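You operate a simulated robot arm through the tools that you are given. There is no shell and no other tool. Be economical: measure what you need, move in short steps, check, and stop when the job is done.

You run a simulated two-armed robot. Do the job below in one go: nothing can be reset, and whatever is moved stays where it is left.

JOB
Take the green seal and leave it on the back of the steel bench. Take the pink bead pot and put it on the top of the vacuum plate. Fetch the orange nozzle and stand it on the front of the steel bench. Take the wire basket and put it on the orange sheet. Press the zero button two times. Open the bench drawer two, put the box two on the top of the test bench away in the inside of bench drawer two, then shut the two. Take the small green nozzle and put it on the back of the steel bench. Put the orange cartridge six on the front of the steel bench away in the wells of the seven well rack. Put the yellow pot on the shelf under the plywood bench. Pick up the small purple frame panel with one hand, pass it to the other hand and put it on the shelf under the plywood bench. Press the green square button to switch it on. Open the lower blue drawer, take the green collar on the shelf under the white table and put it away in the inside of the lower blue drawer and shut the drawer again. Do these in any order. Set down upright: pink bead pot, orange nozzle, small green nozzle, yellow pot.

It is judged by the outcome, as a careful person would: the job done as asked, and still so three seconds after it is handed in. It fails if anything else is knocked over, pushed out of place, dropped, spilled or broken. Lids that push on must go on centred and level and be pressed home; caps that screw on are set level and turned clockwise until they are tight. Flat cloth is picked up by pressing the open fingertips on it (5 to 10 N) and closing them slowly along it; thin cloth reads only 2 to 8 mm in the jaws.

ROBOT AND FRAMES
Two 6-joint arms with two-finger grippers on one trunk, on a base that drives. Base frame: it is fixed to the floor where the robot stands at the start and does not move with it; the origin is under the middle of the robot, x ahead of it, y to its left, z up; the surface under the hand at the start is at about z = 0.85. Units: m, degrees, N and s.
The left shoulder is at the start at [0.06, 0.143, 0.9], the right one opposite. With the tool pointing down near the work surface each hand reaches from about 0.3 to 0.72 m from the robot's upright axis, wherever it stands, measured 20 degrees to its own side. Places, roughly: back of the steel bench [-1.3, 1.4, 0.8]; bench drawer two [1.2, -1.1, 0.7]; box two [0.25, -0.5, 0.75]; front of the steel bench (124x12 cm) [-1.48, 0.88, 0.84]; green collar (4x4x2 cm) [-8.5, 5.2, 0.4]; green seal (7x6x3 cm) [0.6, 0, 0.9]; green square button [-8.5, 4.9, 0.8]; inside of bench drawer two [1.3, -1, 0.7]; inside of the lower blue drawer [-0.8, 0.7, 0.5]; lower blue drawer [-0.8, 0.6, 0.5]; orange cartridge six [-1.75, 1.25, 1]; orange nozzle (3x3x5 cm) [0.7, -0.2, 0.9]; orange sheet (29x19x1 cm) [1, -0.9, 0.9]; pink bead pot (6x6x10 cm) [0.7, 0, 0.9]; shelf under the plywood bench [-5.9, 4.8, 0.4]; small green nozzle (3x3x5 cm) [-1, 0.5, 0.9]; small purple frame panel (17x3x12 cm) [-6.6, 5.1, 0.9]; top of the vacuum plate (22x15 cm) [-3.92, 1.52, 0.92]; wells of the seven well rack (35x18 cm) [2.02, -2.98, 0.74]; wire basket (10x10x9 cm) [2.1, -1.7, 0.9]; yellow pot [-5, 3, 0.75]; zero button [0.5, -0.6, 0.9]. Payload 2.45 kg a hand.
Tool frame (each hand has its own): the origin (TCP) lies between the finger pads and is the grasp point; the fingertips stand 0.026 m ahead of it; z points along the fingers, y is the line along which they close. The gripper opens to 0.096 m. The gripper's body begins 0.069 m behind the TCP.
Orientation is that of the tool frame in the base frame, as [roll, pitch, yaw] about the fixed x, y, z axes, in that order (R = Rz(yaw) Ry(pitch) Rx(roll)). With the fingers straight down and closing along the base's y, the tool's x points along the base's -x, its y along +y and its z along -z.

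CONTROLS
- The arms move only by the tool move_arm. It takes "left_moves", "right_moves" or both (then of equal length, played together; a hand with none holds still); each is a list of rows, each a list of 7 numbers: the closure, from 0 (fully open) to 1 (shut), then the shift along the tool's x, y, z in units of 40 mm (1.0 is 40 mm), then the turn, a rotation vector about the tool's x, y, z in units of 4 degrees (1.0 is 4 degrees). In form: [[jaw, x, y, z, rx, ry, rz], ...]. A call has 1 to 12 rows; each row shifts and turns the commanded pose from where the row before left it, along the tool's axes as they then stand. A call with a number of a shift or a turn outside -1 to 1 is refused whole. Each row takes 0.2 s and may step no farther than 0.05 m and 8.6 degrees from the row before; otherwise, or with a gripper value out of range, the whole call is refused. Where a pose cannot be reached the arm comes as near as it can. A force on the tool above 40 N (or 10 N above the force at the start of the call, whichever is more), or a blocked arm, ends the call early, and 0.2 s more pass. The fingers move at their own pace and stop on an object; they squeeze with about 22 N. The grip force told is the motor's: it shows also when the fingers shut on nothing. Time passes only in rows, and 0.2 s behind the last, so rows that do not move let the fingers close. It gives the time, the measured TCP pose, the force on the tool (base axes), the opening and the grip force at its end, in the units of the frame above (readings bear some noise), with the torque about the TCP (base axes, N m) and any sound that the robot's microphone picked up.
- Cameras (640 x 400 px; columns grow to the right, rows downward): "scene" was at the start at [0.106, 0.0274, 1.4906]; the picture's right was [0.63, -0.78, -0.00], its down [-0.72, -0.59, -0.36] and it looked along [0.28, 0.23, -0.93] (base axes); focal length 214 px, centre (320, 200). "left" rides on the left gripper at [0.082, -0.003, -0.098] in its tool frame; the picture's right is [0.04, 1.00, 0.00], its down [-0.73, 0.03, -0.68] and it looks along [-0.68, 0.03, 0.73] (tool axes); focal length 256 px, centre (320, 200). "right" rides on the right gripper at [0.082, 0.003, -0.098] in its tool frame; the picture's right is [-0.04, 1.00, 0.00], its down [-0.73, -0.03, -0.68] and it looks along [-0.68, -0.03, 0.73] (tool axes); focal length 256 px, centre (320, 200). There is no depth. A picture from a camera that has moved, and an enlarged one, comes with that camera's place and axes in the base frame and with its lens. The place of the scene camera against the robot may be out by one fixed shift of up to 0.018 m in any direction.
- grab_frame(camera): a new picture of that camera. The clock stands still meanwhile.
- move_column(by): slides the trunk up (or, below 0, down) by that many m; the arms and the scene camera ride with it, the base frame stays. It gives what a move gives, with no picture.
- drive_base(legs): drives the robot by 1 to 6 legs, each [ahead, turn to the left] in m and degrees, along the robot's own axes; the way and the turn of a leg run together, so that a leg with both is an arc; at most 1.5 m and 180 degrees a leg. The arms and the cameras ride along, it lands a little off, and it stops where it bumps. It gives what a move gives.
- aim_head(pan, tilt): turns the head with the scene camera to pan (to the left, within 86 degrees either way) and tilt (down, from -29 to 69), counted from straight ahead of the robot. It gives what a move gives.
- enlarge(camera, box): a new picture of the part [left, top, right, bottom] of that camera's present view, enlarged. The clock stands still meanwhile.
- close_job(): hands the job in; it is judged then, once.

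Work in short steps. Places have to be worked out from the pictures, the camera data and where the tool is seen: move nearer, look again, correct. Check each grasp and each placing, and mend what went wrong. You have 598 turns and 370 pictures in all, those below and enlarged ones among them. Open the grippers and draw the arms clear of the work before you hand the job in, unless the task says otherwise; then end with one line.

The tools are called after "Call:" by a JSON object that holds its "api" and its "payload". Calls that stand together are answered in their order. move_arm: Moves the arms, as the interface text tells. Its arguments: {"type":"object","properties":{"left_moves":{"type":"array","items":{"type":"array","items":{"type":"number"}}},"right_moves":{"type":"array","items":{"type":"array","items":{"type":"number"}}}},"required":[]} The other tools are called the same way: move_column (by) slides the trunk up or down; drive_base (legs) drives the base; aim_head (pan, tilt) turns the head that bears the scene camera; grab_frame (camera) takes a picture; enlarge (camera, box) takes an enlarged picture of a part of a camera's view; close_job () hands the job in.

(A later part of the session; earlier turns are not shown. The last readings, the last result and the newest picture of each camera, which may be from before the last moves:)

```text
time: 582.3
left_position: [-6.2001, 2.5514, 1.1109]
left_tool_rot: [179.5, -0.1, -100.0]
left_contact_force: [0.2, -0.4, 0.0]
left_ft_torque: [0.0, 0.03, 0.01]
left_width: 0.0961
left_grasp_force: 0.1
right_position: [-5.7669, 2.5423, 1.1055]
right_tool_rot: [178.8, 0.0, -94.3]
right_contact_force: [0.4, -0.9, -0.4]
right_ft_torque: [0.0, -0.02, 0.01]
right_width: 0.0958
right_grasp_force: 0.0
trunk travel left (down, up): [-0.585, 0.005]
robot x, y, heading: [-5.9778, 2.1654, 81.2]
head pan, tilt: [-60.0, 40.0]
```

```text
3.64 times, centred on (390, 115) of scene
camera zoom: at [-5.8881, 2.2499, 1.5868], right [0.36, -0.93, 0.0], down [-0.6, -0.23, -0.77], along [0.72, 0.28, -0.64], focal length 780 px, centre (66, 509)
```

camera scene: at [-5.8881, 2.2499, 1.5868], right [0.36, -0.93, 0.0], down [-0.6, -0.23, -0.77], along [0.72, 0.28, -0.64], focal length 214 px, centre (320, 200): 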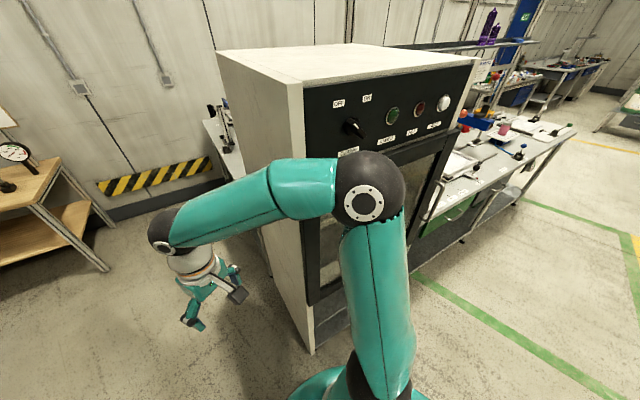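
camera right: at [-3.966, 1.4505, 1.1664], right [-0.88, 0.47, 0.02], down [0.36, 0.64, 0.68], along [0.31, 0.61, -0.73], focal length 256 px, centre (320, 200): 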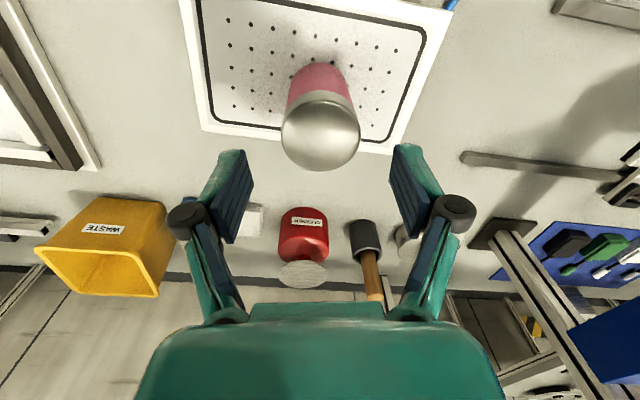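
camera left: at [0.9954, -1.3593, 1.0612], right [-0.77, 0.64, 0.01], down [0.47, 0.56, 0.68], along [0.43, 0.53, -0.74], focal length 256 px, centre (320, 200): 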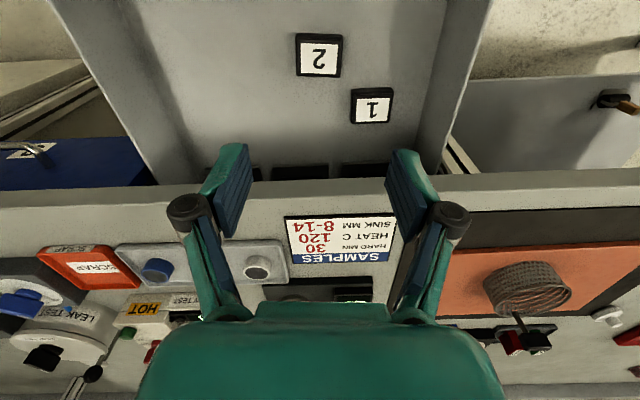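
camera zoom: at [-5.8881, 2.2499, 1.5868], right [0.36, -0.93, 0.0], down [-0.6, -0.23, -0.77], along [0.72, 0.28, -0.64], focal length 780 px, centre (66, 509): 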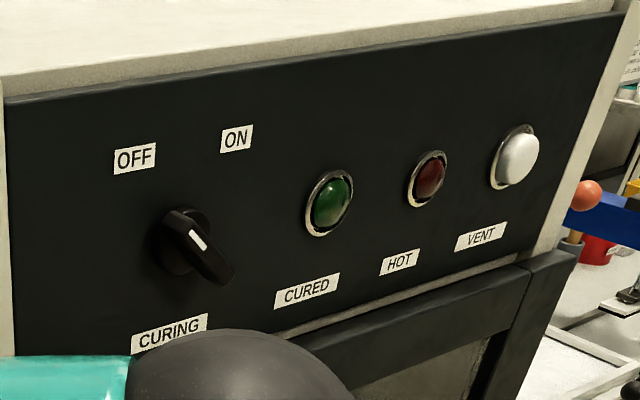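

The oven's VENT button is a plain white push button and its lamps are off; I leave it. The right elbow would graze the oven corner, so I veer left through the gap.

Call:
{"api": "drive_base", "payload": {"legs": [[-0.15, 0], [0, 25], [0.55, 0]]}}

Call:
{"api": "aim_head", "payload": {"pan": -80, "tilt": 40}}

Call:
{"api": "grab_frame", "payload": {"camera": "scene"}}

```text
time: 587.9
left_position: [-6.5159, 2.8009, 1.1106]
left_tool_rot: [179.6, 0.0, -75.1]
left_contact_force: [0.3, 0.2, 0.3]
left_ft_torque: [0.01, -0.03, 0.0]
left_width: 0.0962
left_grasp_force: 0.1
right_position: [-6.1187, 2.9748, 1.107]
right_tool_rot: [178.8, 0.0, -69.4]
right_contact_force: [0.8, -0.4, 0.3]
right_ft_torque: [-0.01, -0.01, -0.01]
right_width: 0.0957
right_grasp_force: 0.0
trunk travel left (down, up): [-0.585, 0.005]
robot x, y, heading: [-6.1585, 2.5434, 106.0]
head pan, tilt: [-60.0, 40.0]
```

```text
time: 588.8
left_position: [-6.5173, 2.7992, 1.1115]
left_tool_rot: [179.6, 0.0, -75.1]
left_contact_force: [0.0, 0.5, -0.1]
left_ft_torque: [-0.03, -0.02, -0.01]
left_width: 0.0958
left_grasp_force: 0.2
right_position: [-6.1195, 2.9749, 1.1068]
right_tool_rot: [178.8, 0.0, -69.3]
right_contact_force: [-0.4, -0.1, 0.5]
right_ft_torque: [-0.02, -0.02, 0.03]
right_width: 0.0961
right_grasp_force: 0.0
trunk travel left (down, up): [-0.585, 0.005]
robot x, y, heading: [-6.1587, 2.5433, 106.0]
head pan, tilt: [-80.0, 40.0]
```

```text
190 pictures are left
camera scene: at [-6.096, 2.6305, 1.5868], right [0.44, -0.9, 0.0], down [-0.58, -0.28, -0.77], along [0.69, 0.34, -0.64], focal length 214 px, centre (320, 200)
```

scene: 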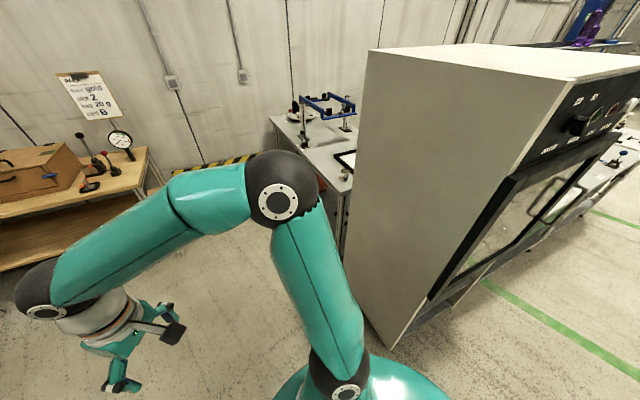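

Call:
{"api": "drive_base", "payload": {"legs": [[0.3, 0], [0, -35], [0.45, 0]]}}

Call:
{"api": "aim_head", "payload": {"pan": -70, "tilt": 40}}

Call:
{"api": "grab_frame", "payload": {"camera": "scene"}}

```text
time: 595.1
left_position: [-6.2381, 3.6815, 1.111]
left_tool_rot: [179.6, -0.1, -110.1]
left_contact_force: [0.8, -0.1, -0.3]
left_ft_torque: [-0.03, 0.02, -0.01]
left_width: 0.096
left_grasp_force: 0.1
right_position: [-5.8132, 3.5964, 1.1064]
right_tool_rot: [178.8, 0.0, -104.3]
right_contact_force: [0.4, 1.3, -0.6]
right_ft_torque: [-0.01, 0.02, -0.03]
right_width: 0.096
right_grasp_force: 0.0
trunk travel left (down, up): [-0.585, 0.005]
robot x, y, heading: [-6.0892, 3.2653, 71.0]
head pan, tilt: [-80.0, 40.0]
```

```text
time: 595.8
left_position: [-6.2392, 3.6808, 1.1124]
left_tool_rot: [179.6, -0.1, -110.0]
left_contact_force: [0.4, -0.7, -0.2]
left_ft_torque: [0.02, 0.0, -0.02]
left_width: 0.096
left_grasp_force: 0.0
right_position: [-5.8144, 3.5965, 1.1068]
right_tool_rot: [178.8, 0.1, -104.3]
right_contact_force: [0.5, -0.2, -0.9]
right_ft_torque: [0.02, -0.04, 0.02]
right_width: 0.096
right_grasp_force: 0.0
trunk travel left (down, up): [-0.585, 0.005]
robot x, y, heading: [-6.09, 3.2622, 71.0]
head pan, tilt: [-70.0, 40.0]
```

```text
189 pictures are left
camera scene: at [-5.9848, 3.3153, 1.5868], right [0.02, -1.0, 0.0], down [-0.64, -0.01, -0.77], along [0.77, 0.01, -0.64], focal length 214 px, centre (320, 200)
```

scene: 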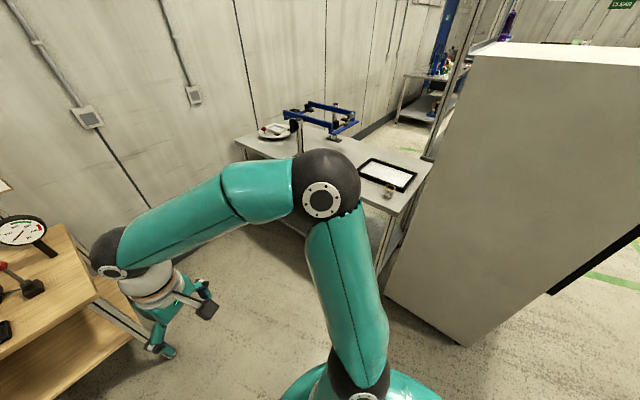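

The yellow pot stands near (-4.95,2.92) on the low table. For placing on the low shelf I'll need the tilted, camera-on-top grip, so I turn the left tool over here in free air.

Call:
{"api": "move_arm", "payload": {"left_moves": [[0, 0, 0, 0, 0, 0, 1], [0, 0, 0, 0, 0, 0, 1], [0, 0, 0, 0, 0, 0, 1], [0, 0, 0, 0, 0, 0, 1], [0, 0, 0, 0, 0, 0, 1], [0, 0, 0, 0, 0, 0, 1], [0, 0, 0, 0, 0, 0, 1], [0, 0, 0, 0, 0, 0, 1], [0, 0, 0, 0, 0, 0, 1], [0, 0, 0, 0, 0, 0, 1], [0, 0, 0, 0, 0, 0, 1], [0, 0, 0, 0, 0, 0, 1]]}}

Call:
{"api": "move_arm", "payload": {"left_moves": [[0, 0, 0, 0, 0, 0, 1], [0, 0, 0, 0, 0, 0, 1], [0, 0, 0, 0, 0, 0, 1], [0, 0, 0, 0, 0, 0, 1], [0, 0, 0, 0, 0, 0, 1], [0, 0, 0, 0, 0, 0, 1], [0, 0, 0, 0, 0, 0, 1], [0, 0, 0, 0, 0, 0, 1], [0, 0, 0, 0, 0, 0, 1], [0, 0, 0, 0, 0, 0, 1], [0, 0, 0, 0, 0, 0, 1], [0, 0, 0, 0, 0, 0, 1]]}}

Call:
{"api": "move_arm", "payload": {"left_moves": [[0, 0, 0, 0, 0, 0, 1], [0, 0, 0, 0, 0, 0, 1], [0, 0, 0, 0, 0, 0, 1], [0, 0, 0, 0, 0, 0, 1], [0, 0, 0, 0, 0, 0, 1], [0, 0, 0, 0, 0, 0, 1], [0, 0, 0, 0, 0, 0, 1], [0, 0, 0, 0, 0, 0, 1], [0, 0, 0, 0, 0, 0, 1], [0, 0, 0, 0, 0, 0, 1], [0, 0, 0, 0, 0, 0, 1], [0, 0, 0, 0, 0, 0, 1]]}}

Call:
{"api": "move_arm", "payload": {"left_moves": [[0, 0, 0, 0, 0, 0, 1], [0, 0, 0, 0, 0, 0, 1], [0, 0, 0, 0, 0, 0, 1], [0, 0, 0, 0, 0, 0, 1], [0, 0, 0, 0, 0, 0, 1], [0, 0, 0, 0, 0, 0, 1]]}}

```text
time: 598.4
left_position: [-6.2391, 3.6814, 1.1119]
left_tool_rot: [179.8, -0.4, -158.2]
left_contact_force: [0.2, -0.1, 0.1]
left_ft_torque: [0.01, 0.01, -0.03]
left_width: 0.0957
left_grasp_force: 0.1
right_position: [-5.8134, 3.5964, 1.1081]
right_tool_rot: [178.8, 0.0, -104.4]
right_contact_force: [0.2, 0.1, -0.1]
right_ft_torque: [-0.03, -0.01, -0.01]
right_width: 0.0962
right_grasp_force: 0.1
trunk travel left (down, up): [-0.585, 0.005]
robot x, y, heading: [-6.091, 3.2643, 70.8]
head pan, tilt: [-70.0, 40.0]
```

```text
time: 601.0
left_position: [-6.2392, 3.6808, 1.1127]
left_tool_rot: [-179.8, -0.4, 153.9]
left_contact_force: [0.5, -0.1, 0.8]
left_ft_torque: [0.0, 0.01, -0.01]
left_width: 0.096
left_grasp_force: 0.1
right_position: [-5.8132, 3.5957, 1.1076]
right_tool_rot: [178.8, 0.0, -104.3]
right_contact_force: [0.2, -0.1, -0.4]
right_ft_torque: [0.0, -0.05, -0.03]
right_width: 0.096
right_grasp_force: 0.1
trunk travel left (down, up): [-0.585, 0.005]
robot x, y, heading: [-6.0938, 3.264, 71.0]
head pan, tilt: [-70.0, 40.0]
```

```text
time: 603.6
left_position: [-6.2383, 3.6808, 1.1113]
left_tool_rot: [-179.6, 0.0, 105.8]
left_contact_force: [-0.6, -0.3, -0.2]
left_ft_torque: [0.0, -0.02, 0.01]
left_width: 0.096
left_grasp_force: 0.0
right_position: [-5.8142, 3.5977, 1.107]
right_tool_rot: [178.8, 0.0, -104.3]
right_contact_force: [-0.3, 0.0, -0.3]
right_ft_torque: [0.04, 0.0, 0.04]
right_width: 0.0961
right_grasp_force: 0.0
trunk travel left (down, up): [-0.585, 0.005]
robot x, y, heading: [-6.0906, 3.2636, 71.2]
head pan, tilt: [-70.0, 40.0]
```

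```text
time: 605.0
left_position: [-6.2392, 3.6811, 1.1117]
left_tool_rot: [-179.4, 0.1, 81.9]
left_contact_force: [0.7, -0.2, 0.2]
left_ft_torque: [0.01, -0.01, -0.02]
left_width: 0.0956
left_grasp_force: 0.0
right_position: [-5.8141, 3.5962, 1.106]
right_tool_rot: [178.8, -0.1, -104.3]
right_contact_force: [0.0, 0.8, 1.1]
right_ft_torque: [-0.02, -0.03, 0.02]
right_width: 0.0959
right_grasp_force: 0.0
trunk travel left (down, up): [-0.585, 0.005]
robot x, y, heading: [-6.0929, 3.2638, 70.8]
head pan, tilt: [-70.0, 40.0]
```

Call:
{"api": "drive_base", "payload": {"legs": [[0, -40], [0, -40], [0.58, 0], [0, -25]]}}

Call:
{"api": "aim_head", "payload": {"pan": 5, "tilt": 45}}

Call:
{"api": "grab_frame", "payload": {"camera": "scene"}}

```text
time: 609.3
left_position: [-5.724, 3.5102, 1.113]
left_tool_rot: [-179.5, 0.0, 6.4]
left_contact_force: [0.6, -1.1, 0.1]
left_ft_torque: [0.05, 0.04, 0.01]
left_width: 0.096
left_grasp_force: 0.0
right_position: [-5.6975, 3.0776, 1.1077]
right_tool_rot: [178.7, 0.0, -179.8]
right_contact_force: [-1.6, 0.2, -0.6]
right_ft_torque: [0.04, -0.02, 0.03]
right_width: 0.0959
right_grasp_force: 0.2
trunk travel left (down, up): [-0.585, 0.005]
robot x, y, heading: [-6.09, 3.3051, -5.8]
head pan, tilt: [-70.0, 40.0]
stopped in leg 2: the robot was blocked; the commanded pose is now the measured one
```

```text
time: 610.8
left_position: [-5.7241, 3.5132, 1.1122]
left_tool_rot: [-179.5, 0.1, 6.4]
left_contact_force: [-0.3, -1.3, 0.3]
left_ft_torque: [0.03, -0.01, 0.04]
left_width: 0.0958
left_grasp_force: 0.1
right_position: [-5.699, 3.0795, 1.1086]
right_tool_rot: [178.8, 0.1, -179.8]
right_contact_force: [0.1, -0.1, 0.0]
right_ft_torque: [-0.02, -0.04, 0.0]
right_width: 0.0959
right_grasp_force: 0.0
trunk travel left (down, up): [-0.585, 0.005]
robot x, y, heading: [-6.0902, 3.3063, -5.8]
head pan, tilt: [5.0, 45.0]
```

```text
188 pictures are left
camera scene: at [-5.9444, 3.2912, 1.5795], right [-0.01, -1.0, 0.0], down [-0.71, 0.01, -0.71], along [0.71, -0.01, -0.71], focal length 214 px, centre (320, 200)
```

scene: 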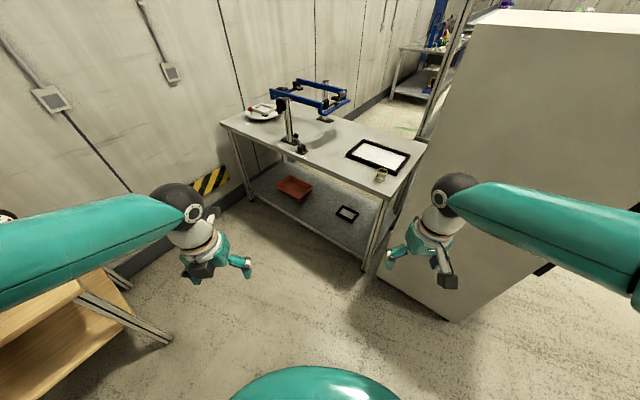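

Call:
{"api": "enlarge", "payload": {"camera": "scene", "box": [330, 120, 440, 220]}}

```text
4.00 times, centred on (385, 170) of scene
camera zoom: at [-5.9444, 3.2912, 1.5795], right [-0.01, -1.0, 0.0], down [-0.71, 0.01, -0.71], along [0.71, -0.01, -0.71], focal length 858 px, centre (60, 320)
```

zoom: 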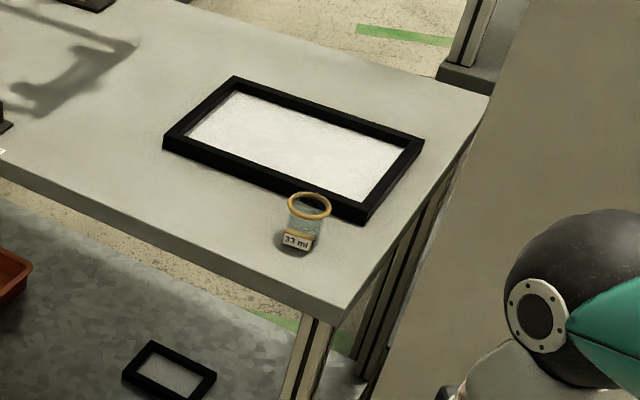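

The yellow-rimmed pot stands at (-4.96,2.918), 8 cm from the table's near edge. I approach to face it.

Call:
{"api": "drive_base", "payload": {"legs": [[0, -5], [0.52, 0], [0, -27]]}}

Call:
{"api": "aim_head", "payload": {"pan": 5, "tilt": 50}}

Call:
{"api": "grab_frame", "payload": {"camera": "scene"}}

```text
time: 614.9
left_position: [-5.1898, 3.3694, 1.1137]
left_tool_rot: [-179.6, 0.2, -0.9]
left_contact_force: [0.2, 0.3, -0.2]
left_ft_torque: [0.0, -0.01, 0.01]
left_width: 0.0958
left_grasp_force: 0.1
right_position: [-5.2117, 2.9401, 1.114]
right_tool_rot: [178.2, 1.6, 173.5]
right_contact_force: [9.0, 9.8, -1.7]
right_ft_torque: [-0.23, 0.25, 0.5]
right_width: 0.0886
right_grasp_force: 0.1
trunk travel left (down, up): [-0.585, 0.005]
robot x, y, heading: [-5.5786, 3.2113, -12.5]
head pan, tilt: [5.0, 45.0]
stopped in leg 3: the force on the tool passed its limit at 51 N (the readings are from after the stop); the commanded pose is now the measured one
```

```text
time: 615.5
left_position: [-5.1888, 3.3706, 1.1124]
left_tool_rot: [-179.5, 0.1, -1.0]
left_contact_force: [-0.3, 0.3, -0.6]
left_ft_torque: [0.02, 0.03, 0.05]
left_width: 0.0959
left_grasp_force: 0.1
right_position: [-5.2115, 2.9407, 1.1127]
right_tool_rot: [178.5, 1.4, 173.3]
right_contact_force: [10.3, 9.8, 1.8]
right_ft_torque: [-0.37, 0.35, 0.55]
right_width: 0.0886
right_grasp_force: 0.0
trunk travel left (down, up): [-0.585, 0.005]
robot x, y, heading: [-5.5781, 3.2081, -12.8]
head pan, tilt: [5.0, 50.0]
```

```text
186 pictures are left
camera scene: at [-5.4387, 3.1794, 1.5725], right [-0.14, -0.99, 0.0], down [-0.76, 0.1, -0.64], along [0.64, -0.09, -0.77], focal length 214 px, centre (320, 200)
```

scene: 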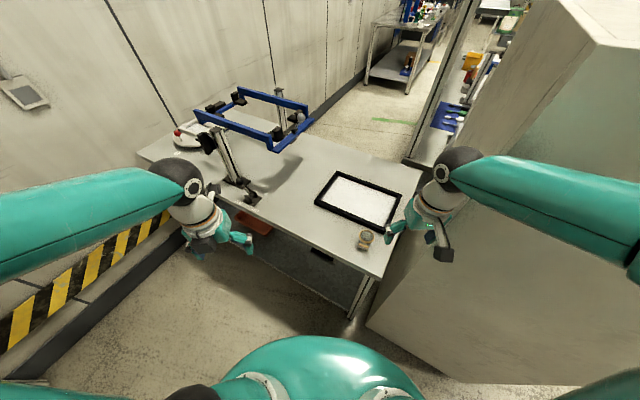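

The right hand touches the oven. I pull it back toward the robot.

Call:
{"api": "move_arm", "payload": {"right_moves": [[0, 0.3, 0.4, 0, 0, 0, 0], [0, 0.8, 0.4, 0, 0, 0, 0], [0, 0.8, 0.4, 0, 0, 0, 0], [0, 0.8, 0.3, 0, 0, 0, 0]]}}

Call:
{"api": "drive_base", "payload": {"legs": [[0, -18]]}}

Call:
{"api": "grab_frame", "payload": {"camera": "left"}}

```text
time: 616.5
left_position: [-5.1901, 3.3688, 1.1133]
left_tool_rot: [-179.5, 0.0, -0.8]
left_contact_force: [0.2, -0.4, 0.0]
left_ft_torque: [-0.02, -0.01, -0.02]
left_width: 0.096
left_grasp_force: 0.1
right_position: [-5.3153, 3.0112, 1.1112]
right_tool_rot: [178.3, 1.5, 173.2]
right_contact_force: [-0.2, -0.4, -0.7]
right_ft_torque: [0.02, -0.02, -0.02]
right_width: 0.0959
right_grasp_force: 0.1
trunk travel left (down, up): [-0.585, 0.005]
robot x, y, heading: [-5.579, 3.2124, -12.6]
head pan, tilt: [5.0, 50.0]
```

```text
time: 618.0
left_position: [-5.1599, 3.2403, 1.1134]
left_tool_rot: [-179.6, 0.0, -19.0]
left_contact_force: [0.1, 0.1, 0.4]
left_ft_torque: [-0.04, 0.03, 0.01]
left_width: 0.0962
left_grasp_force: 0.1
right_position: [-5.3887, 2.9393, 1.1115]
right_tool_rot: [178.3, 1.5, 155.3]
right_contact_force: [-0.6, -1.3, 0.8]
right_ft_torque: [0.02, -0.01, 0.01]
right_width: 0.0959
right_grasp_force: 0.0
trunk travel left (down, up): [-0.585, 0.005]
robot x, y, heading: [-5.5756, 3.2196, -30.7]
head pan, tilt: [5.0, 50.0]
```

```text
185 pictures are left
camera left: at [-5.0826, 3.2173, 1.2126], right [-0.29, -0.96, -0.01], down [-0.7, 0.21, 0.68], along [-0.65, 0.2, -0.73], focal length 256 px, centre (320, 200)
```

left: 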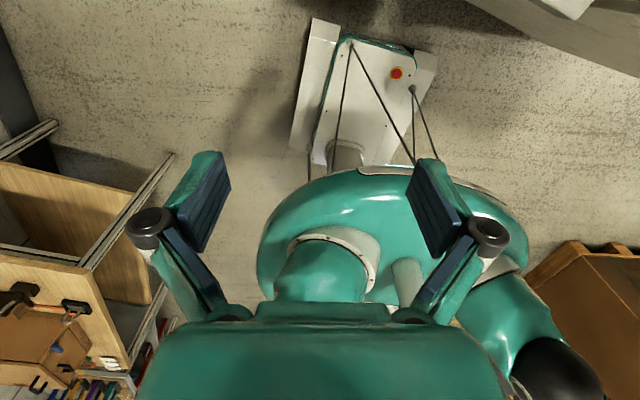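

I tilt the left tool forward 56 degrees and swing its facing toward the pot.

Call:
{"api": "move_arm", "payload": {"left_moves": [[0, 0, 0, 0, 0, 1, 0], [0, 0, 0, 0, 0, 1, 0], [0, 0, 0, 0, 0, 1, 0], [0, 0, 0, 0, 0, 1, 0], [0, 0, 0, 0, 0, 1, 0], [0, 0, 0, 0, 0, 1, 0], [0, 0, 0, 0, 0, 1, 0], [0, 0, 0, 0, 0, 1, 0], [0, 0, 0, 0, 0, 1, 0], [0, 0, 0, 0, 0, 1, 0], [0, 0, 0, 0, 0, 1, 0], [0, 0, 0, 0, 0, 1, 0]]}}

Call:
{"api": "move_arm", "payload": {"left_moves": [[0, 0, 0, 0, 0, 1, 0], [0, 0, 0, 0, 0, 1, 0], [0, 0, 0, 0, -0.83, 0, 0.56], [0, 0, 0, 0, -0.83, 0, 0.56], [0, 0, 0, 0, -0.83, 0, 0.56], [0, 0, 0, 0, -0.83, 0, 0.56]]}}

Call:
{"api": "grab_frame", "payload": {"camera": "left"}}

```text
time: 620.6
left_position: [-5.1293, 3.2241, 1.1554]
left_tool_rot: [-179.4, -47.9, -19.3]
left_contact_force: [0.2, -0.2, 0.9]
left_ft_torque: [0.02, -0.02, 0.01]
left_width: 0.0961
left_grasp_force: 0.0
left hand out of reach, approached as far as the arm can: row 9, 10, 11, 12
right_position: [-5.3876, 2.9382, 1.1119]
right_tool_rot: [178.2, 1.5, 155.2]
right_contact_force: [-0.2, 0.4, 0.4]
right_ft_torque: [-0.04, -0.01, 0.0]
right_width: 0.096
right_grasp_force: 0.0
trunk travel left (down, up): [-0.585, 0.005]
robot x, y, heading: [-5.5733, 3.2132, -30.7]
head pan, tilt: [5.0, 50.0]
```

```text
time: 622.0
left_position: [-5.1128, 3.2135, 1.1793]
left_tool_rot: [-179.3, -55.9, -35.7]
left_contact_force: [-0.5, -0.1, 0.8]
left_ft_torque: [-0.02, 0.0, 0.02]
left_width: 0.0959
left_grasp_force: 0.0
left hand out of reach, approached as far as the arm can: row 1, 2
right_position: [-5.3881, 2.9398, 1.1116]
right_tool_rot: [178.3, 1.4, 155.3]
right_contact_force: [0.0, 0.9, -0.1]
right_ft_torque: [0.03, 0.02, 0.01]
right_width: 0.0958
right_grasp_force: 0.0
trunk travel left (down, up): [-0.585, 0.005]
robot x, y, heading: [-5.5713, 3.2135, -30.5]
head pan, tilt: [5.0, 50.0]
```

```text
184 pictures are left
camera left: at [-5.1421, 3.2373, 1.3028], right [-0.56, -0.83, 0.03], down [-0.81, 0.54, -0.23], along [0.17, -0.15, -0.97], focal length 256 px, centre (320, 200)
```

left: 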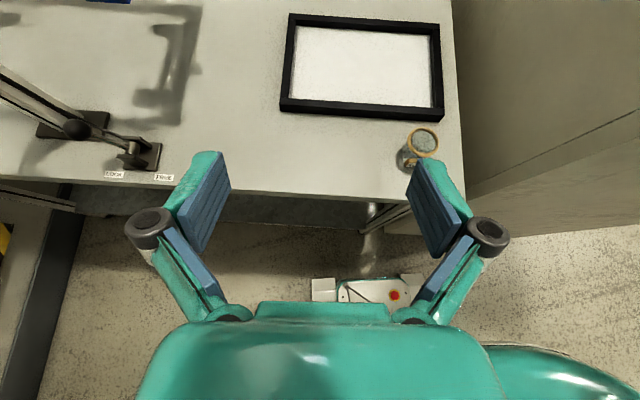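

Combining both views, this table top is really at about z=0.85 and the pot at (-5.085,2.967). I move the tilted hand above it.

Call:
{"api": "move_arm", "payload": {"left_moves": [[0, -0.213, 0.657, 0.83, 0, 0, 0], [0, -0.213, 0.657, 0.83, 0, 0, 0], [0, -0.213, 0.657, 0.83, 0, 0, 0], [0, -0.213, 0.657, 0.83, 0, 0, 0], [0, -0.213, 0.657, 0.83, 0, 0, 0], [0, -0.213, 0.657, 0.83, 0, 0, 0]]}}

Call:
{"api": "grab_frame", "payload": {"camera": "left"}}

```text
time: 623.4
left_position: [-5.0873, 3.0049, 1.0273]
left_tool_rot: [-179.3, -55.7, -35.6]
left_contact_force: [1.2, -0.4, -0.7]
left_ft_torque: [0.04, -0.02, 0.03]
left_width: 0.0958
left_grasp_force: 0.0
left hand out of reach, approached as far as the arm can: row 1
right_position: [-5.3863, 2.9372, 1.1101]
right_tool_rot: [178.3, 1.4, 155.2]
right_contact_force: [0.1, 0.4, -0.3]
right_ft_torque: [-0.01, -0.01, 0.01]
right_width: 0.096
right_grasp_force: 0.1
trunk travel left (down, up): [-0.585, 0.005]
robot x, y, heading: [-5.5731, 3.2149, -31.0]
head pan, tilt: [5.0, 50.0]
```

```text
183 pictures are left
camera left: at [-5.1157, 3.028, 1.1504], right [-0.55, -0.83, 0.03], down [-0.81, 0.54, -0.23], along [0.17, -0.15, -0.97], focal length 256 px, centre (320, 200)
```

left: 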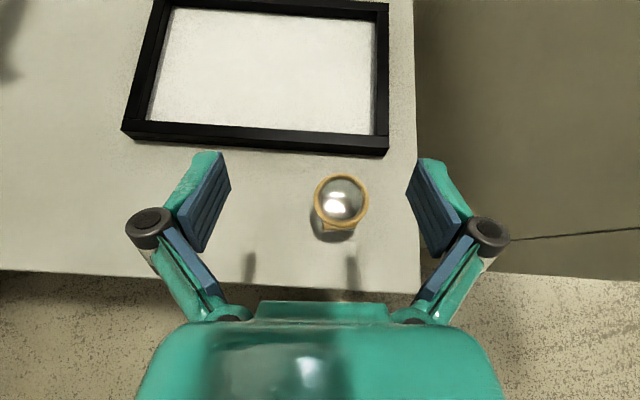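

Call:
{"api": "move_arm", "payload": {"left_moves": [[0, -0.7, 0.31, 0.53, 0, 0, 0], [0, -0.7, 0.31, 0.53, 0, 0, 0], [0, -0.7, 0, 0.53, 0, 0, 0]]}}

Call:
{"api": "grab_frame", "payload": {"camera": "left"}}

```text
time: 624.2
left_position: [-5.095, 2.9817, 0.9225]
left_tool_rot: [-179.4, -55.8, -35.4]
left_contact_force: [0.3, -0.7, -0.1]
left_ft_torque: [0.02, 0.0, -0.04]
left_width: 0.0958
left_grasp_force: 0.1
right_position: [-5.3867, 2.9372, 1.1103]
right_tool_rot: [178.3, 1.5, 155.3]
right_contact_force: [0.5, 0.2, -0.2]
right_ft_torque: [0.01, -0.01, 0.0]
right_width: 0.0958
right_grasp_force: 0.1
trunk travel left (down, up): [-0.585, 0.005]
robot x, y, heading: [-5.5741, 3.2172, -30.8]
head pan, tilt: [5.0, 50.0]
```

```text
182 pictures are left
camera left: at [-5.1239, 3.0046, 1.0457], right [-0.55, -0.83, 0.03], down [-0.81, 0.53, -0.23], along [0.17, -0.15, -0.97], focal length 256 px, centre (320, 200)
```

left: 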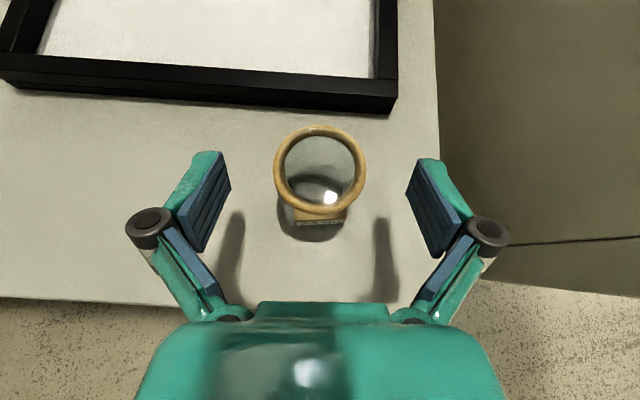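

Call:
{"api": "move_arm", "payload": {"left_moves": [[0, -0.32, 0, 0.3, 0, 0, 0], [0, -0.32, 0, 0.3, 0, 0, 0], [1, 0, 0, 0, 0, 0, 0], [1, 0, 0, 0, 0, 0, 0], [1, 0, 0, 0, 0, 0, 0]]}}

Call:
{"api": "grab_frame", "payload": {"camera": "left"}}

```text
time: 625.4
left_position: [-5.091, 2.9804, 0.8906]
left_tool_rot: [-179.3, -55.8, -35.5]
left_contact_force: [0.0, -0.1, 0.8]
left_ft_torque: [-0.02, -0.03, -0.01]
left_width: 0.0449
left_grasp_force: 21.8
right_position: [-5.3871, 2.9393, 1.1117]
right_tool_rot: [178.3, 1.4, 155.3]
right_contact_force: [-0.3, 0.1, 0.4]
right_ft_torque: [0.03, -0.02, -0.03]
right_width: 0.096
right_grasp_force: 0.2
trunk travel left (down, up): [-0.585, 0.005]
robot x, y, heading: [-5.5749, 3.212, -30.7]
head pan, tilt: [5.0, 50.0]
```

```text
181 pictures are left
camera left: at [-5.1199, 3.0029, 1.0124], right [-0.55, -0.83, 0.03], down [-0.81, 0.53, -0.23], along [0.17, -0.15, -0.97], focal length 256 px, centre (320, 200)
```

left: 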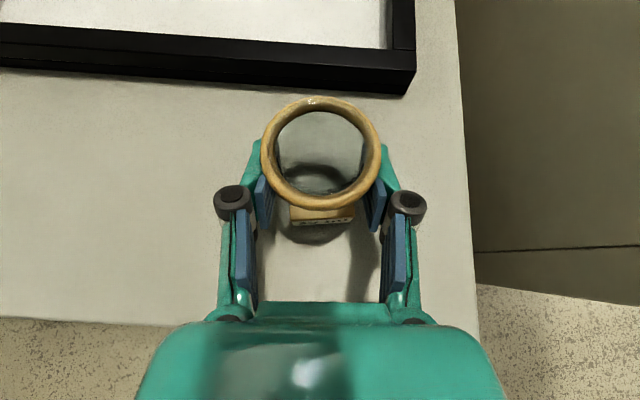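

The pot is gripped upright under its rim. I lift it, back away and turn to the plywood bench.

Call:
{"api": "move_arm", "payload": {"left_moves": [[1, 0.78, 0, -0.53, 0, 0, 0], [1, 0.78, 0, -0.53, 0, 0, 0], [1, 0.78, 0, -0.53, 0, 0, 0], [1, 0.78, 0, -0.53, 0, 0, 0]]}}

Call:
{"api": "drive_base", "payload": {"legs": [[-0.28, 0], [0, 40], [0, 40]]}}

Call:
{"api": "aim_head", "payload": {"pan": 0, "tilt": 45}}

Call:
{"api": "grab_frame", "payload": {"camera": "scene"}}

```text
time: 626.4
left_position: [-5.0932, 2.9794, 1.042]
left_tool_rot: [-179.3, -55.7, -35.6]
left_contact_force: [0.0, 0.9, -0.4]
left_ft_torque: [0.02, -0.06, 0.0]
left_width: 0.0447
left_grasp_force: 21.8
right_position: [-5.3879, 2.9397, 1.1111]
right_tool_rot: [178.2, 1.5, 155.3]
right_contact_force: [-0.5, 0.1, 0.6]
right_ft_torque: [0.0, 0.02, -0.04]
right_width: 0.0961
right_grasp_force: 0.0
trunk travel left (down, up): [-0.585, 0.005]
robot x, y, heading: [-5.5752, 3.215, -30.8]
head pan, tilt: [5.0, 50.0]
```

```text
time: 632.5
left_position: [-5.483, 3.7889, 1.0413]
left_tool_rot: [-179.7, -55.8, 43.1]
left_contact_force: [0.3, 1.0, -0.4]
left_ft_torque: [-0.05, -0.05, -0.09]
left_width: 0.0447
left_grasp_force: 21.9
right_position: [-5.5038, 3.4925, 1.1132]
right_tool_rot: [178.4, 1.5, -126.2]
right_contact_force: [-0.7, 0.7, 0.3]
right_ft_torque: [-0.05, -0.07, 0.0]
right_width: 0.096
right_grasp_force: 0.1
trunk travel left (down, up): [-0.585, 0.005]
robot x, y, heading: [-5.7783, 3.3312, 48.4]
head pan, tilt: [5.0, 50.0]
stopped in leg 3: the robot was blocked; the commanded pose is now the measured one
```

```text
time: 633.2
left_position: [-5.4811, 3.7863, 1.0403]
left_tool_rot: [-179.2, -55.9, 42.5]
left_contact_force: [0.9, 0.7, -0.8]
left_ft_torque: [0.01, 0.01, 0.01]
left_width: 0.0444
left_grasp_force: 22.1
right_position: [-5.5005, 3.4889, 1.1117]
right_tool_rot: [178.3, 1.5, -126.4]
right_contact_force: [0.2, 0.4, 0.7]
right_ft_torque: [0.02, -0.01, 0.0]
right_width: 0.0958
right_grasp_force: 0.0
trunk travel left (down, up): [-0.585, 0.005]
robot x, y, heading: [-5.78, 3.3304, 48.4]
head pan, tilt: [0.0, 45.0]
```

```text
180 pictures are left
camera scene: at [-5.6804, 3.4285, 1.5795], right [0.75, -0.67, 0.0], down [-0.47, -0.53, -0.71], along [0.47, 0.53, -0.71], focal length 214 px, centre (320, 200)
```

scene: 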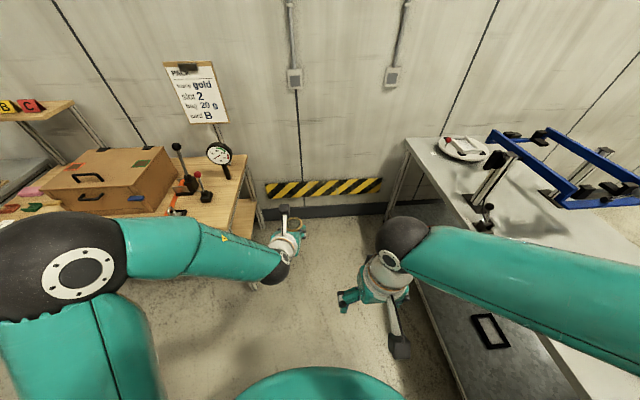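

I move left in front of the plywood bench, keeping back from it while turning.

Call:
{"api": "drive_base", "payload": {"legs": [[0, 40], [0, 40], [0, 15], [0.5, 0], [0, -40], [0, -40]]}}

Call:
{"api": "grab_frame", "payload": {"camera": "scene"}}

```text
time: 637.5
left_position: [-6.1493, 3.7328, 1.041]
left_tool_rot: [-179.6, -55.7, 118.8]
left_contact_force: [-0.1, -0.6, -1.1]
left_ft_torque: [0.03, -0.03, -0.13]
left_width: 0.0444
left_grasp_force: 22.2
right_position: [-5.8671, 3.6389, 1.1138]
right_tool_rot: [178.5, 1.3, -50.6]
right_contact_force: [-1.3, 0.3, -0.2]
right_ft_torque: [0.05, -0.07, -0.01]
right_width: 0.0961
right_grasp_force: 0.1
trunk travel left (down, up): [-0.585, 0.005]
robot x, y, heading: [-5.7416, 3.3618, 125.1]
head pan, tilt: [0.0, 45.0]
stopped in leg 2: the robot was blocked; the commanded pose is now the measured one
```

```text
179 pictures are left
camera scene: at [-5.8259, 3.4642, 1.5794], right [0.82, 0.58, 0.0], down [0.41, -0.58, -0.71], along [-0.41, 0.58, -0.71], focal length 214 px, centre (320, 200)
```

scene: 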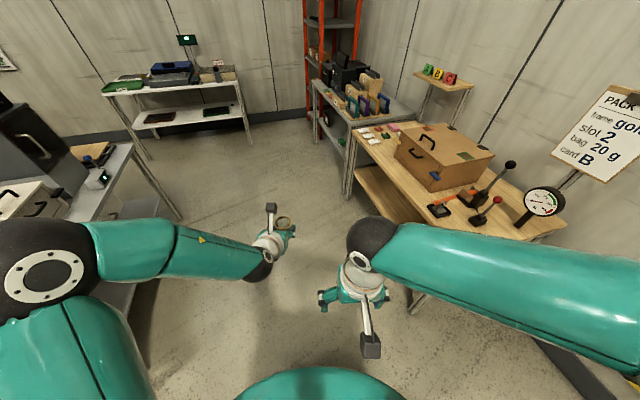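

Call:
{"api": "drive_base", "payload": {"legs": [[0, 15], [0.45, 0], [0, -40], [0, -40]]}}

Call:
{"api": "aim_head", "payload": {"pan": 0, "tilt": 50}}

Call:
{"api": "grab_frame", "payload": {"camera": "scene"}}

```text
time: 644.8
left_position: [-6.0492, 4.2041, 1.0421]
left_tool_rot: [-179.0, -55.8, 66.8]
left_contact_force: [0.9, 0.7, -0.4]
left_ft_torque: [-0.02, 0.06, 0.07]
left_width: 0.0444
left_grasp_force: 22.5
right_position: [-5.9453, 3.9259, 1.1145]
right_tool_rot: [178.2, 1.5, -102.0]
right_contact_force: [1.0, -0.5, -0.2]
right_ft_torque: [0.06, 0.07, 0.04]
right_width: 0.0959
right_grasp_force: 0.0
trunk travel left (down, up): [-0.585, 0.005]
robot x, y, heading: [-6.1376, 3.6633, 72.4]
head pan, tilt: [0.0, 45.0]
stopped in leg 4: the robot was blocked; the commanded pose is now the measured one
```

```text
time: 645.5
left_position: [-6.0531, 4.206, 1.0427]
left_tool_rot: [-179.4, -55.8, 67.2]
left_contact_force: [-0.9, 0.1, 0.3]
left_ft_torque: [-0.04, 0.01, -0.04]
left_width: 0.0443
left_grasp_force: 21.9
right_position: [-5.9475, 3.925, 1.114]
right_tool_rot: [178.2, 1.5, -102.1]
right_contact_force: [-0.1, 0.4, -0.4]
right_ft_torque: [0.01, -0.01, 0.01]
right_width: 0.096
right_grasp_force: 0.1
trunk travel left (down, up): [-0.585, 0.005]
robot x, y, heading: [-6.1338, 3.6668, 72.4]
head pan, tilt: [0.0, 50.0]
```

```text
178 pictures are left
camera scene: at [-6.0915, 3.7863, 1.5726], right [0.95, -0.3, 0.0], down [-0.23, -0.73, -0.64], along [0.19, 0.61, -0.77], focal length 214 px, centre (320, 200)
```

scene: 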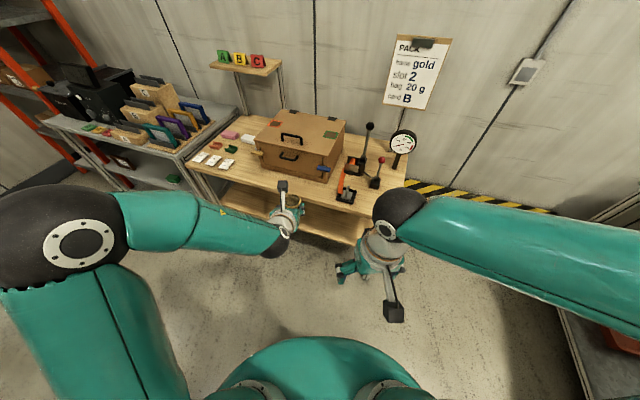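

I lower the trunk 0.35 m in front of the bench and look under it.

Call:
{"api": "move_column", "payload": {"by": -0.35}}

Call:
{"api": "grab_frame", "payload": {"camera": "scene"}}

Call:
{"api": "grab_frame", "payload": {"camera": "right"}}

```text
time: 648.9
left_position: [-6.0526, 4.2048, 0.6925]
left_tool_rot: [-179.3, -55.8, 67.1]
left_contact_force: [-0.2, -0.9, -0.4]
left_ft_torque: [-0.02, 0.0, -0.01]
left_width: 0.0442
left_grasp_force: 22.2
right_position: [-5.9484, 3.9262, 0.7648]
right_tool_rot: [178.3, 1.5, -102.0]
right_contact_force: [-0.3, -0.5, 1.0]
right_ft_torque: [0.0, -0.02, 0.0]
right_width: 0.0958
right_grasp_force: 0.0
trunk travel left (down, up): [-0.235, 0.355]
robot x, y, heading: [-6.1331, 3.6634, 72.8]
head pan, tilt: [0.0, 50.0]
```

```text
177 pictures are left
camera scene: at [-6.0908, 3.7861, 1.2226], right [0.95, -0.3, 0.0], down [-0.23, -0.73, -0.64], along [0.19, 0.61, -0.77], focal length 214 px, centre (320, 200)
```

scene: 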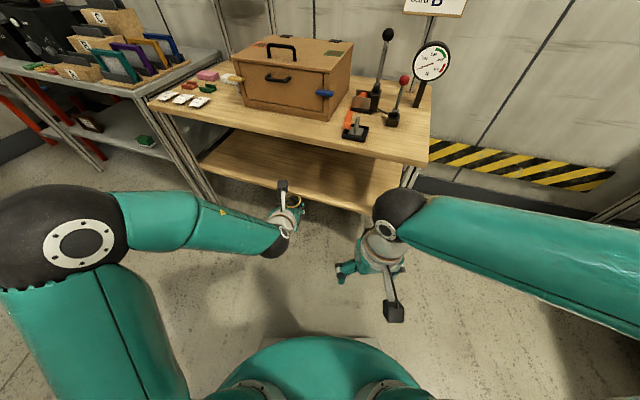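

```text
176 pictures are left
camera right: at [-5.9667, 3.8443, 0.86], right [-0.97, 0.25, 0.03], down [0.2, 0.69, 0.7], along [0.15, 0.68, -0.72], focal length 256 px, centre (320, 200)
```

right: 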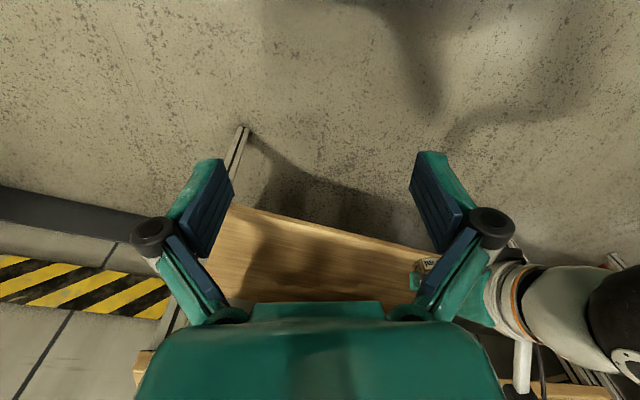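

The shelf top is at about z=0.41 and empty; the bench edge is 0.71 m from my axis. I lower the trunk further and drive nearer, keeping the pot in front of the edge.

Call:
{"api": "move_column", "payload": {"by": -0.15}}

Call:
{"api": "drive_base", "payload": {"legs": [[0.2, 0]]}}

Call:
{"api": "grab_frame", "payload": {"camera": "left"}}

Call:
{"api": "grab_frame", "payload": {"camera": "scene"}}

```text
time: 650.6
left_position: [-6.0527, 4.2038, 0.5416]
left_tool_rot: [-179.3, -55.8, 67.1]
left_contact_force: [-0.7, 0.6, -0.4]
left_ft_torque: [-0.05, 0.02, -0.02]
left_width: 0.0442
left_grasp_force: 21.4
right_position: [-5.9478, 3.9258, 0.6132]
right_tool_rot: [178.3, 1.5, -101.9]
right_contact_force: [0.8, 0.5, -0.2]
right_ft_torque: [0.04, 0.03, 0.01]
right_width: 0.096
right_grasp_force: 0.1
trunk travel left (down, up): [-0.085, 0.505]
robot x, y, heading: [-6.1326, 3.6599, 72.4]
head pan, tilt: [0.0, 50.0]
```

```text
time: 652.2
left_position: [-5.9912, 4.3974, 0.5435]
left_tool_rot: [-179.3, -55.8, 67.2]
left_contact_force: [-0.3, 0.3, -0.2]
left_ft_torque: [0.0, 0.01, 0.0]
left_width: 0.044
left_grasp_force: 22.5
right_position: [-5.8885, 4.1181, 0.6145]
right_tool_rot: [178.2, 1.4, -102.0]
right_contact_force: [-0.1, 0.4, 0.2]
right_ft_torque: [0.01, 0.03, -0.03]
right_width: 0.096
right_grasp_force: 0.1
trunk travel left (down, up): [-0.085, 0.505]
robot x, y, heading: [-6.0768, 3.857, 72.7]
head pan, tilt: [0.0, 50.0]
```

```text
175 pictures are left
camera left: at [-6.0087, 4.3662, 0.6663], right [0.93, -0.36, 0.03], down [-0.34, -0.91, -0.23], along [0.1, 0.2, -0.97], focal length 256 px, centre (320, 200)
```

left: 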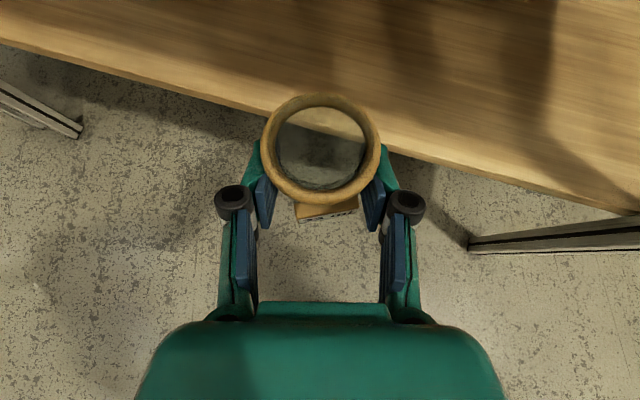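

```text
174 pictures are left
camera scene: at [-6.0299, 3.9784, 1.0726], right [0.95, -0.3, 0.0], down [-0.23, -0.73, -0.64], along [0.19, 0.61, -0.77], focal length 214 px, centre (320, 200)
```

scene: 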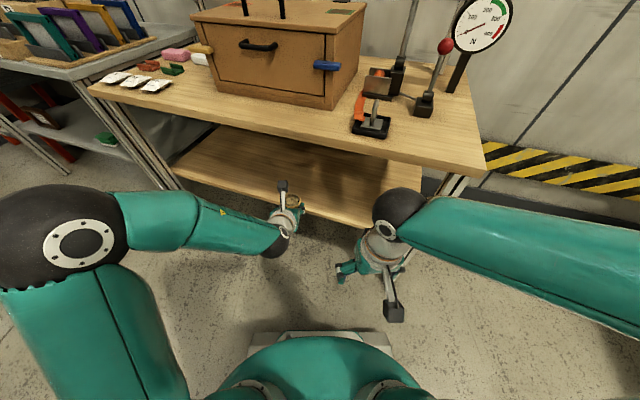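

The shelf edge lies 0.11 m ahead of the pot. I lower slightly and slide the pot in over the shelf.

Call:
{"api": "move_arm", "payload": {"left_moves": [[1, -0.8, 0, 0.55, 0, 0, 0], [1, 0.62, 0, 0.92, 0, 0, 0], [1, 0.62, 0, 0.92, 0, 0, 0], [1, 0.62, 0, 0.92, 0, 0, 0]]}}

Call:
{"api": "grab_frame", "payload": {"camera": "left"}}

Call:
{"api": "grab_frame", "payload": {"camera": "scene"}}

```text
time: 653.2
left_position: [-5.9407, 4.5215, 0.5047]
left_tool_rot: [-179.3, -55.8, 67.0]
left_contact_force: [-0.4, -0.2, -0.3]
left_ft_torque: [0.01, -0.01, 0.0]
left_width: 0.0438
left_grasp_force: 21.4
right_position: [-5.8888, 4.1185, 0.6153]
right_tool_rot: [178.4, 1.5, -101.9]
right_contact_force: [0.0, -0.2, -0.3]
right_ft_torque: [0.0, 0.0, 0.02]
right_width: 0.0962
right_grasp_force: 0.0
trunk travel left (down, up): [-0.085, 0.505]
robot x, y, heading: [-6.0732, 3.8558, 72.5]
head pan, tilt: [0.0, 50.0]
```

```text
173 pictures are left
camera left: at [-5.9576, 4.4904, 0.6271], right [0.93, -0.36, 0.03], down [-0.34, -0.91, -0.22], along [0.1, 0.2, -0.97], focal length 256 px, centre (320, 200)
```

left: 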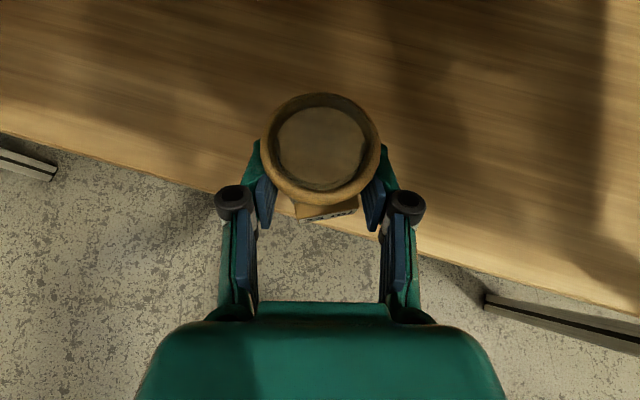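

```text
172 pictures are left
camera scene: at [-6.0299, 3.9784, 1.0726], right [0.95, -0.3, 0.0], down [-0.23, -0.73, -0.64], along [0.19, 0.61, -0.77], focal length 214 px, centre (320, 200)
```

scene: 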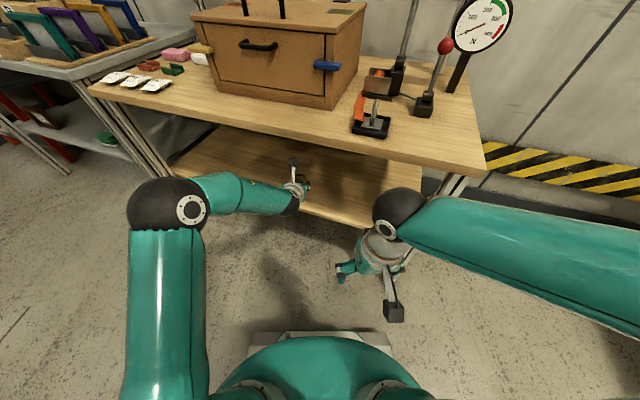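

Call:
{"api": "move_arm", "payload": {"left_moves": [[1, 0.6, 0, 0.9, 0, 0, 0], [1, 0.6, 0, 0.9, 0, 0, 0], [1, 0.5, 0, 0.75, 0, 0, 0], [1, -0.4, 0, 0.27, 0, 0, 0]]}}

Call:
{"api": "move_arm", "payload": {"left_moves": [[1, -0.3, 0, 0.2, 0, 0, 0], [1, -0.2, 0, 0.14, 0, 0, 0], [1, -0.15, 0, 0.1, 0, 0, 0], [1, -0.1, 0, 0.07, 0, 0, 0]]}}

```text
time: 654.2
left_position: [-5.8953, 4.6345, 0.4824]
left_tool_rot: [-179.5, -55.8, 67.1]
left_contact_force: [-0.2, -0.3, 0.5]
left_ft_torque: [-0.03, -0.01, 0.0]
left_width: 0.044
left_grasp_force: 21.8
right_position: [-5.8879, 4.1177, 0.6144]
right_tool_rot: [178.2, 1.4, -102.0]
right_contact_force: [1.2, 0.5, -0.1]
right_ft_torque: [0.01, 0.0, 0.0]
right_width: 0.096
right_grasp_force: 0.1
trunk travel left (down, up): [-0.085, 0.505]
robot x, y, heading: [-6.075, 3.8552, 72.4]
head pan, tilt: [0.0, 50.0]
```

```text
time: 655.2
left_position: [-5.8954, 4.634, 0.4457]
left_tool_rot: [-179.4, -55.7, 67.2]
left_contact_force: [0.5, -0.7, -0.9]
left_ft_torque: [-0.01, 0.01, 0.03]
left_width: 0.0437
left_grasp_force: 21.9
right_position: [-5.8875, 4.118, 0.614]
right_tool_rot: [178.3, 1.6, -102.0]
right_contact_force: [0.1, -0.2, 0.0]
right_ft_torque: [-0.02, 0.01, -0.01]
right_width: 0.0963
right_grasp_force: 0.0
trunk travel left (down, up): [-0.085, 0.505]
robot x, y, heading: [-6.0737, 3.8526, 72.2]
head pan, tilt: [0.0, 50.0]
```

Call:
{"api": "move_arm", "payload": {"left_moves": [[1, -0.15, 0, 0.1, 0, 0, 0], [1, -0.1, 0, 0.07, 0, 0, 0], [1, -0.1, 0, 0.07, 0, 0, 0], [1, -0.1, 0, 0.07, 0, 0, 0]]}}

```text
time: 656.2
left_position: [-5.8954, 4.6348, 0.4248]
left_tool_rot: [-179.3, -55.9, 67.2]
left_contact_force: [0.0, 0.5, -0.9]
left_ft_torque: [-0.02, 0.02, -0.03]
left_width: 0.0438
left_grasp_force: 22.0
right_position: [-5.8871, 4.1191, 0.6145]
right_tool_rot: [178.4, 1.5, -102.1]
right_contact_force: [0.3, -0.4, -0.2]
right_ft_torque: [-0.04, -0.01, -0.01]
right_width: 0.0961
right_grasp_force: 0.0
trunk travel left (down, up): [-0.085, 0.505]
robot x, y, heading: [-6.0748, 3.8581, 72.2]
head pan, tilt: [0.0, 50.0]
```

Call:
{"api": "move_arm", "payload": {"left_moves": [[1, -0.1, 0, 0.07, 0, 0, 0], [1, -0.1, 0, 0.07, 0, 0, 0], [1, -0.1, 0, 0.07, 0, 0, 0], [1, -0.1, 0, 0.07, 0, 0, 0]]}}

Call:
{"api": "grab_frame", "payload": {"camera": "left"}}

```text
time: 657.2
left_position: [-5.895, 4.6332, 0.4044]
left_tool_rot: [-179.2, -55.8, 67.1]
left_contact_force: [-0.3, -0.1, 0.0]
left_ft_torque: [-0.04, 0.04, 0.03]
left_width: 0.0437
left_grasp_force: 22.5
right_position: [-5.887, 4.1192, 0.613]
right_tool_rot: [178.4, 1.5, -102.0]
right_contact_force: [-0.2, 0.5, 0.8]
right_ft_torque: [0.0, 0.0, 0.0]
right_width: 0.0958
right_grasp_force: 0.0
trunk travel left (down, up): [-0.085, 0.505]
robot x, y, heading: [-6.0765, 3.8554, 72.6]
head pan, tilt: [0.0, 50.0]
```

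```text
171 pictures are left
camera left: at [-5.9126, 4.6035, 0.5285], right [0.93, -0.36, 0.03], down [-0.34, -0.91, -0.22], along [0.1, 0.2, -0.97], focal length 256 px, centre (320, 200)
```

left: 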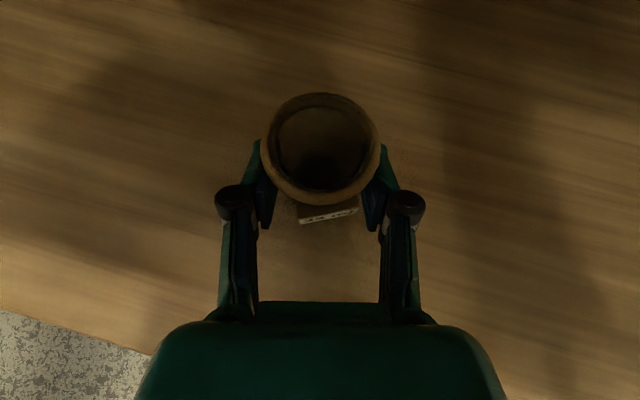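

Call:
{"api": "move_arm", "payload": {"left_moves": [[1, -0.1, 0, 0.07, 0, 0, 0], [1, -0.1, 0, 0.07, 0, 0, 0], [1, -0.1, 0, 0.07, 0, 0, 0], [1, -0.1, 0, 0.07, 0, 0, 0]]}}

```text
time: 658.2
left_position: [-5.8955, 4.6353, 0.3876]
left_tool_rot: [-179.2, -56.0, 67.1]
left_contact_force: [2.4, 3.4, 13.7]
left_ft_torque: [0.25, -0.1, -0.07]
left_width: 0.0445
left_grasp_force: 22.0
right_position: [-5.8885, 4.118, 0.6151]
right_tool_rot: [178.2, 1.4, -102.0]
right_contact_force: [0.1, 0.4, -0.1]
right_ft_torque: [0.01, 0.02, -0.01]
right_width: 0.0962
right_grasp_force: 0.1
trunk travel left (down, up): [-0.085, 0.505]
robot x, y, heading: [-6.0711, 3.854, 72.7]
head pan, tilt: [0.0, 50.0]
```

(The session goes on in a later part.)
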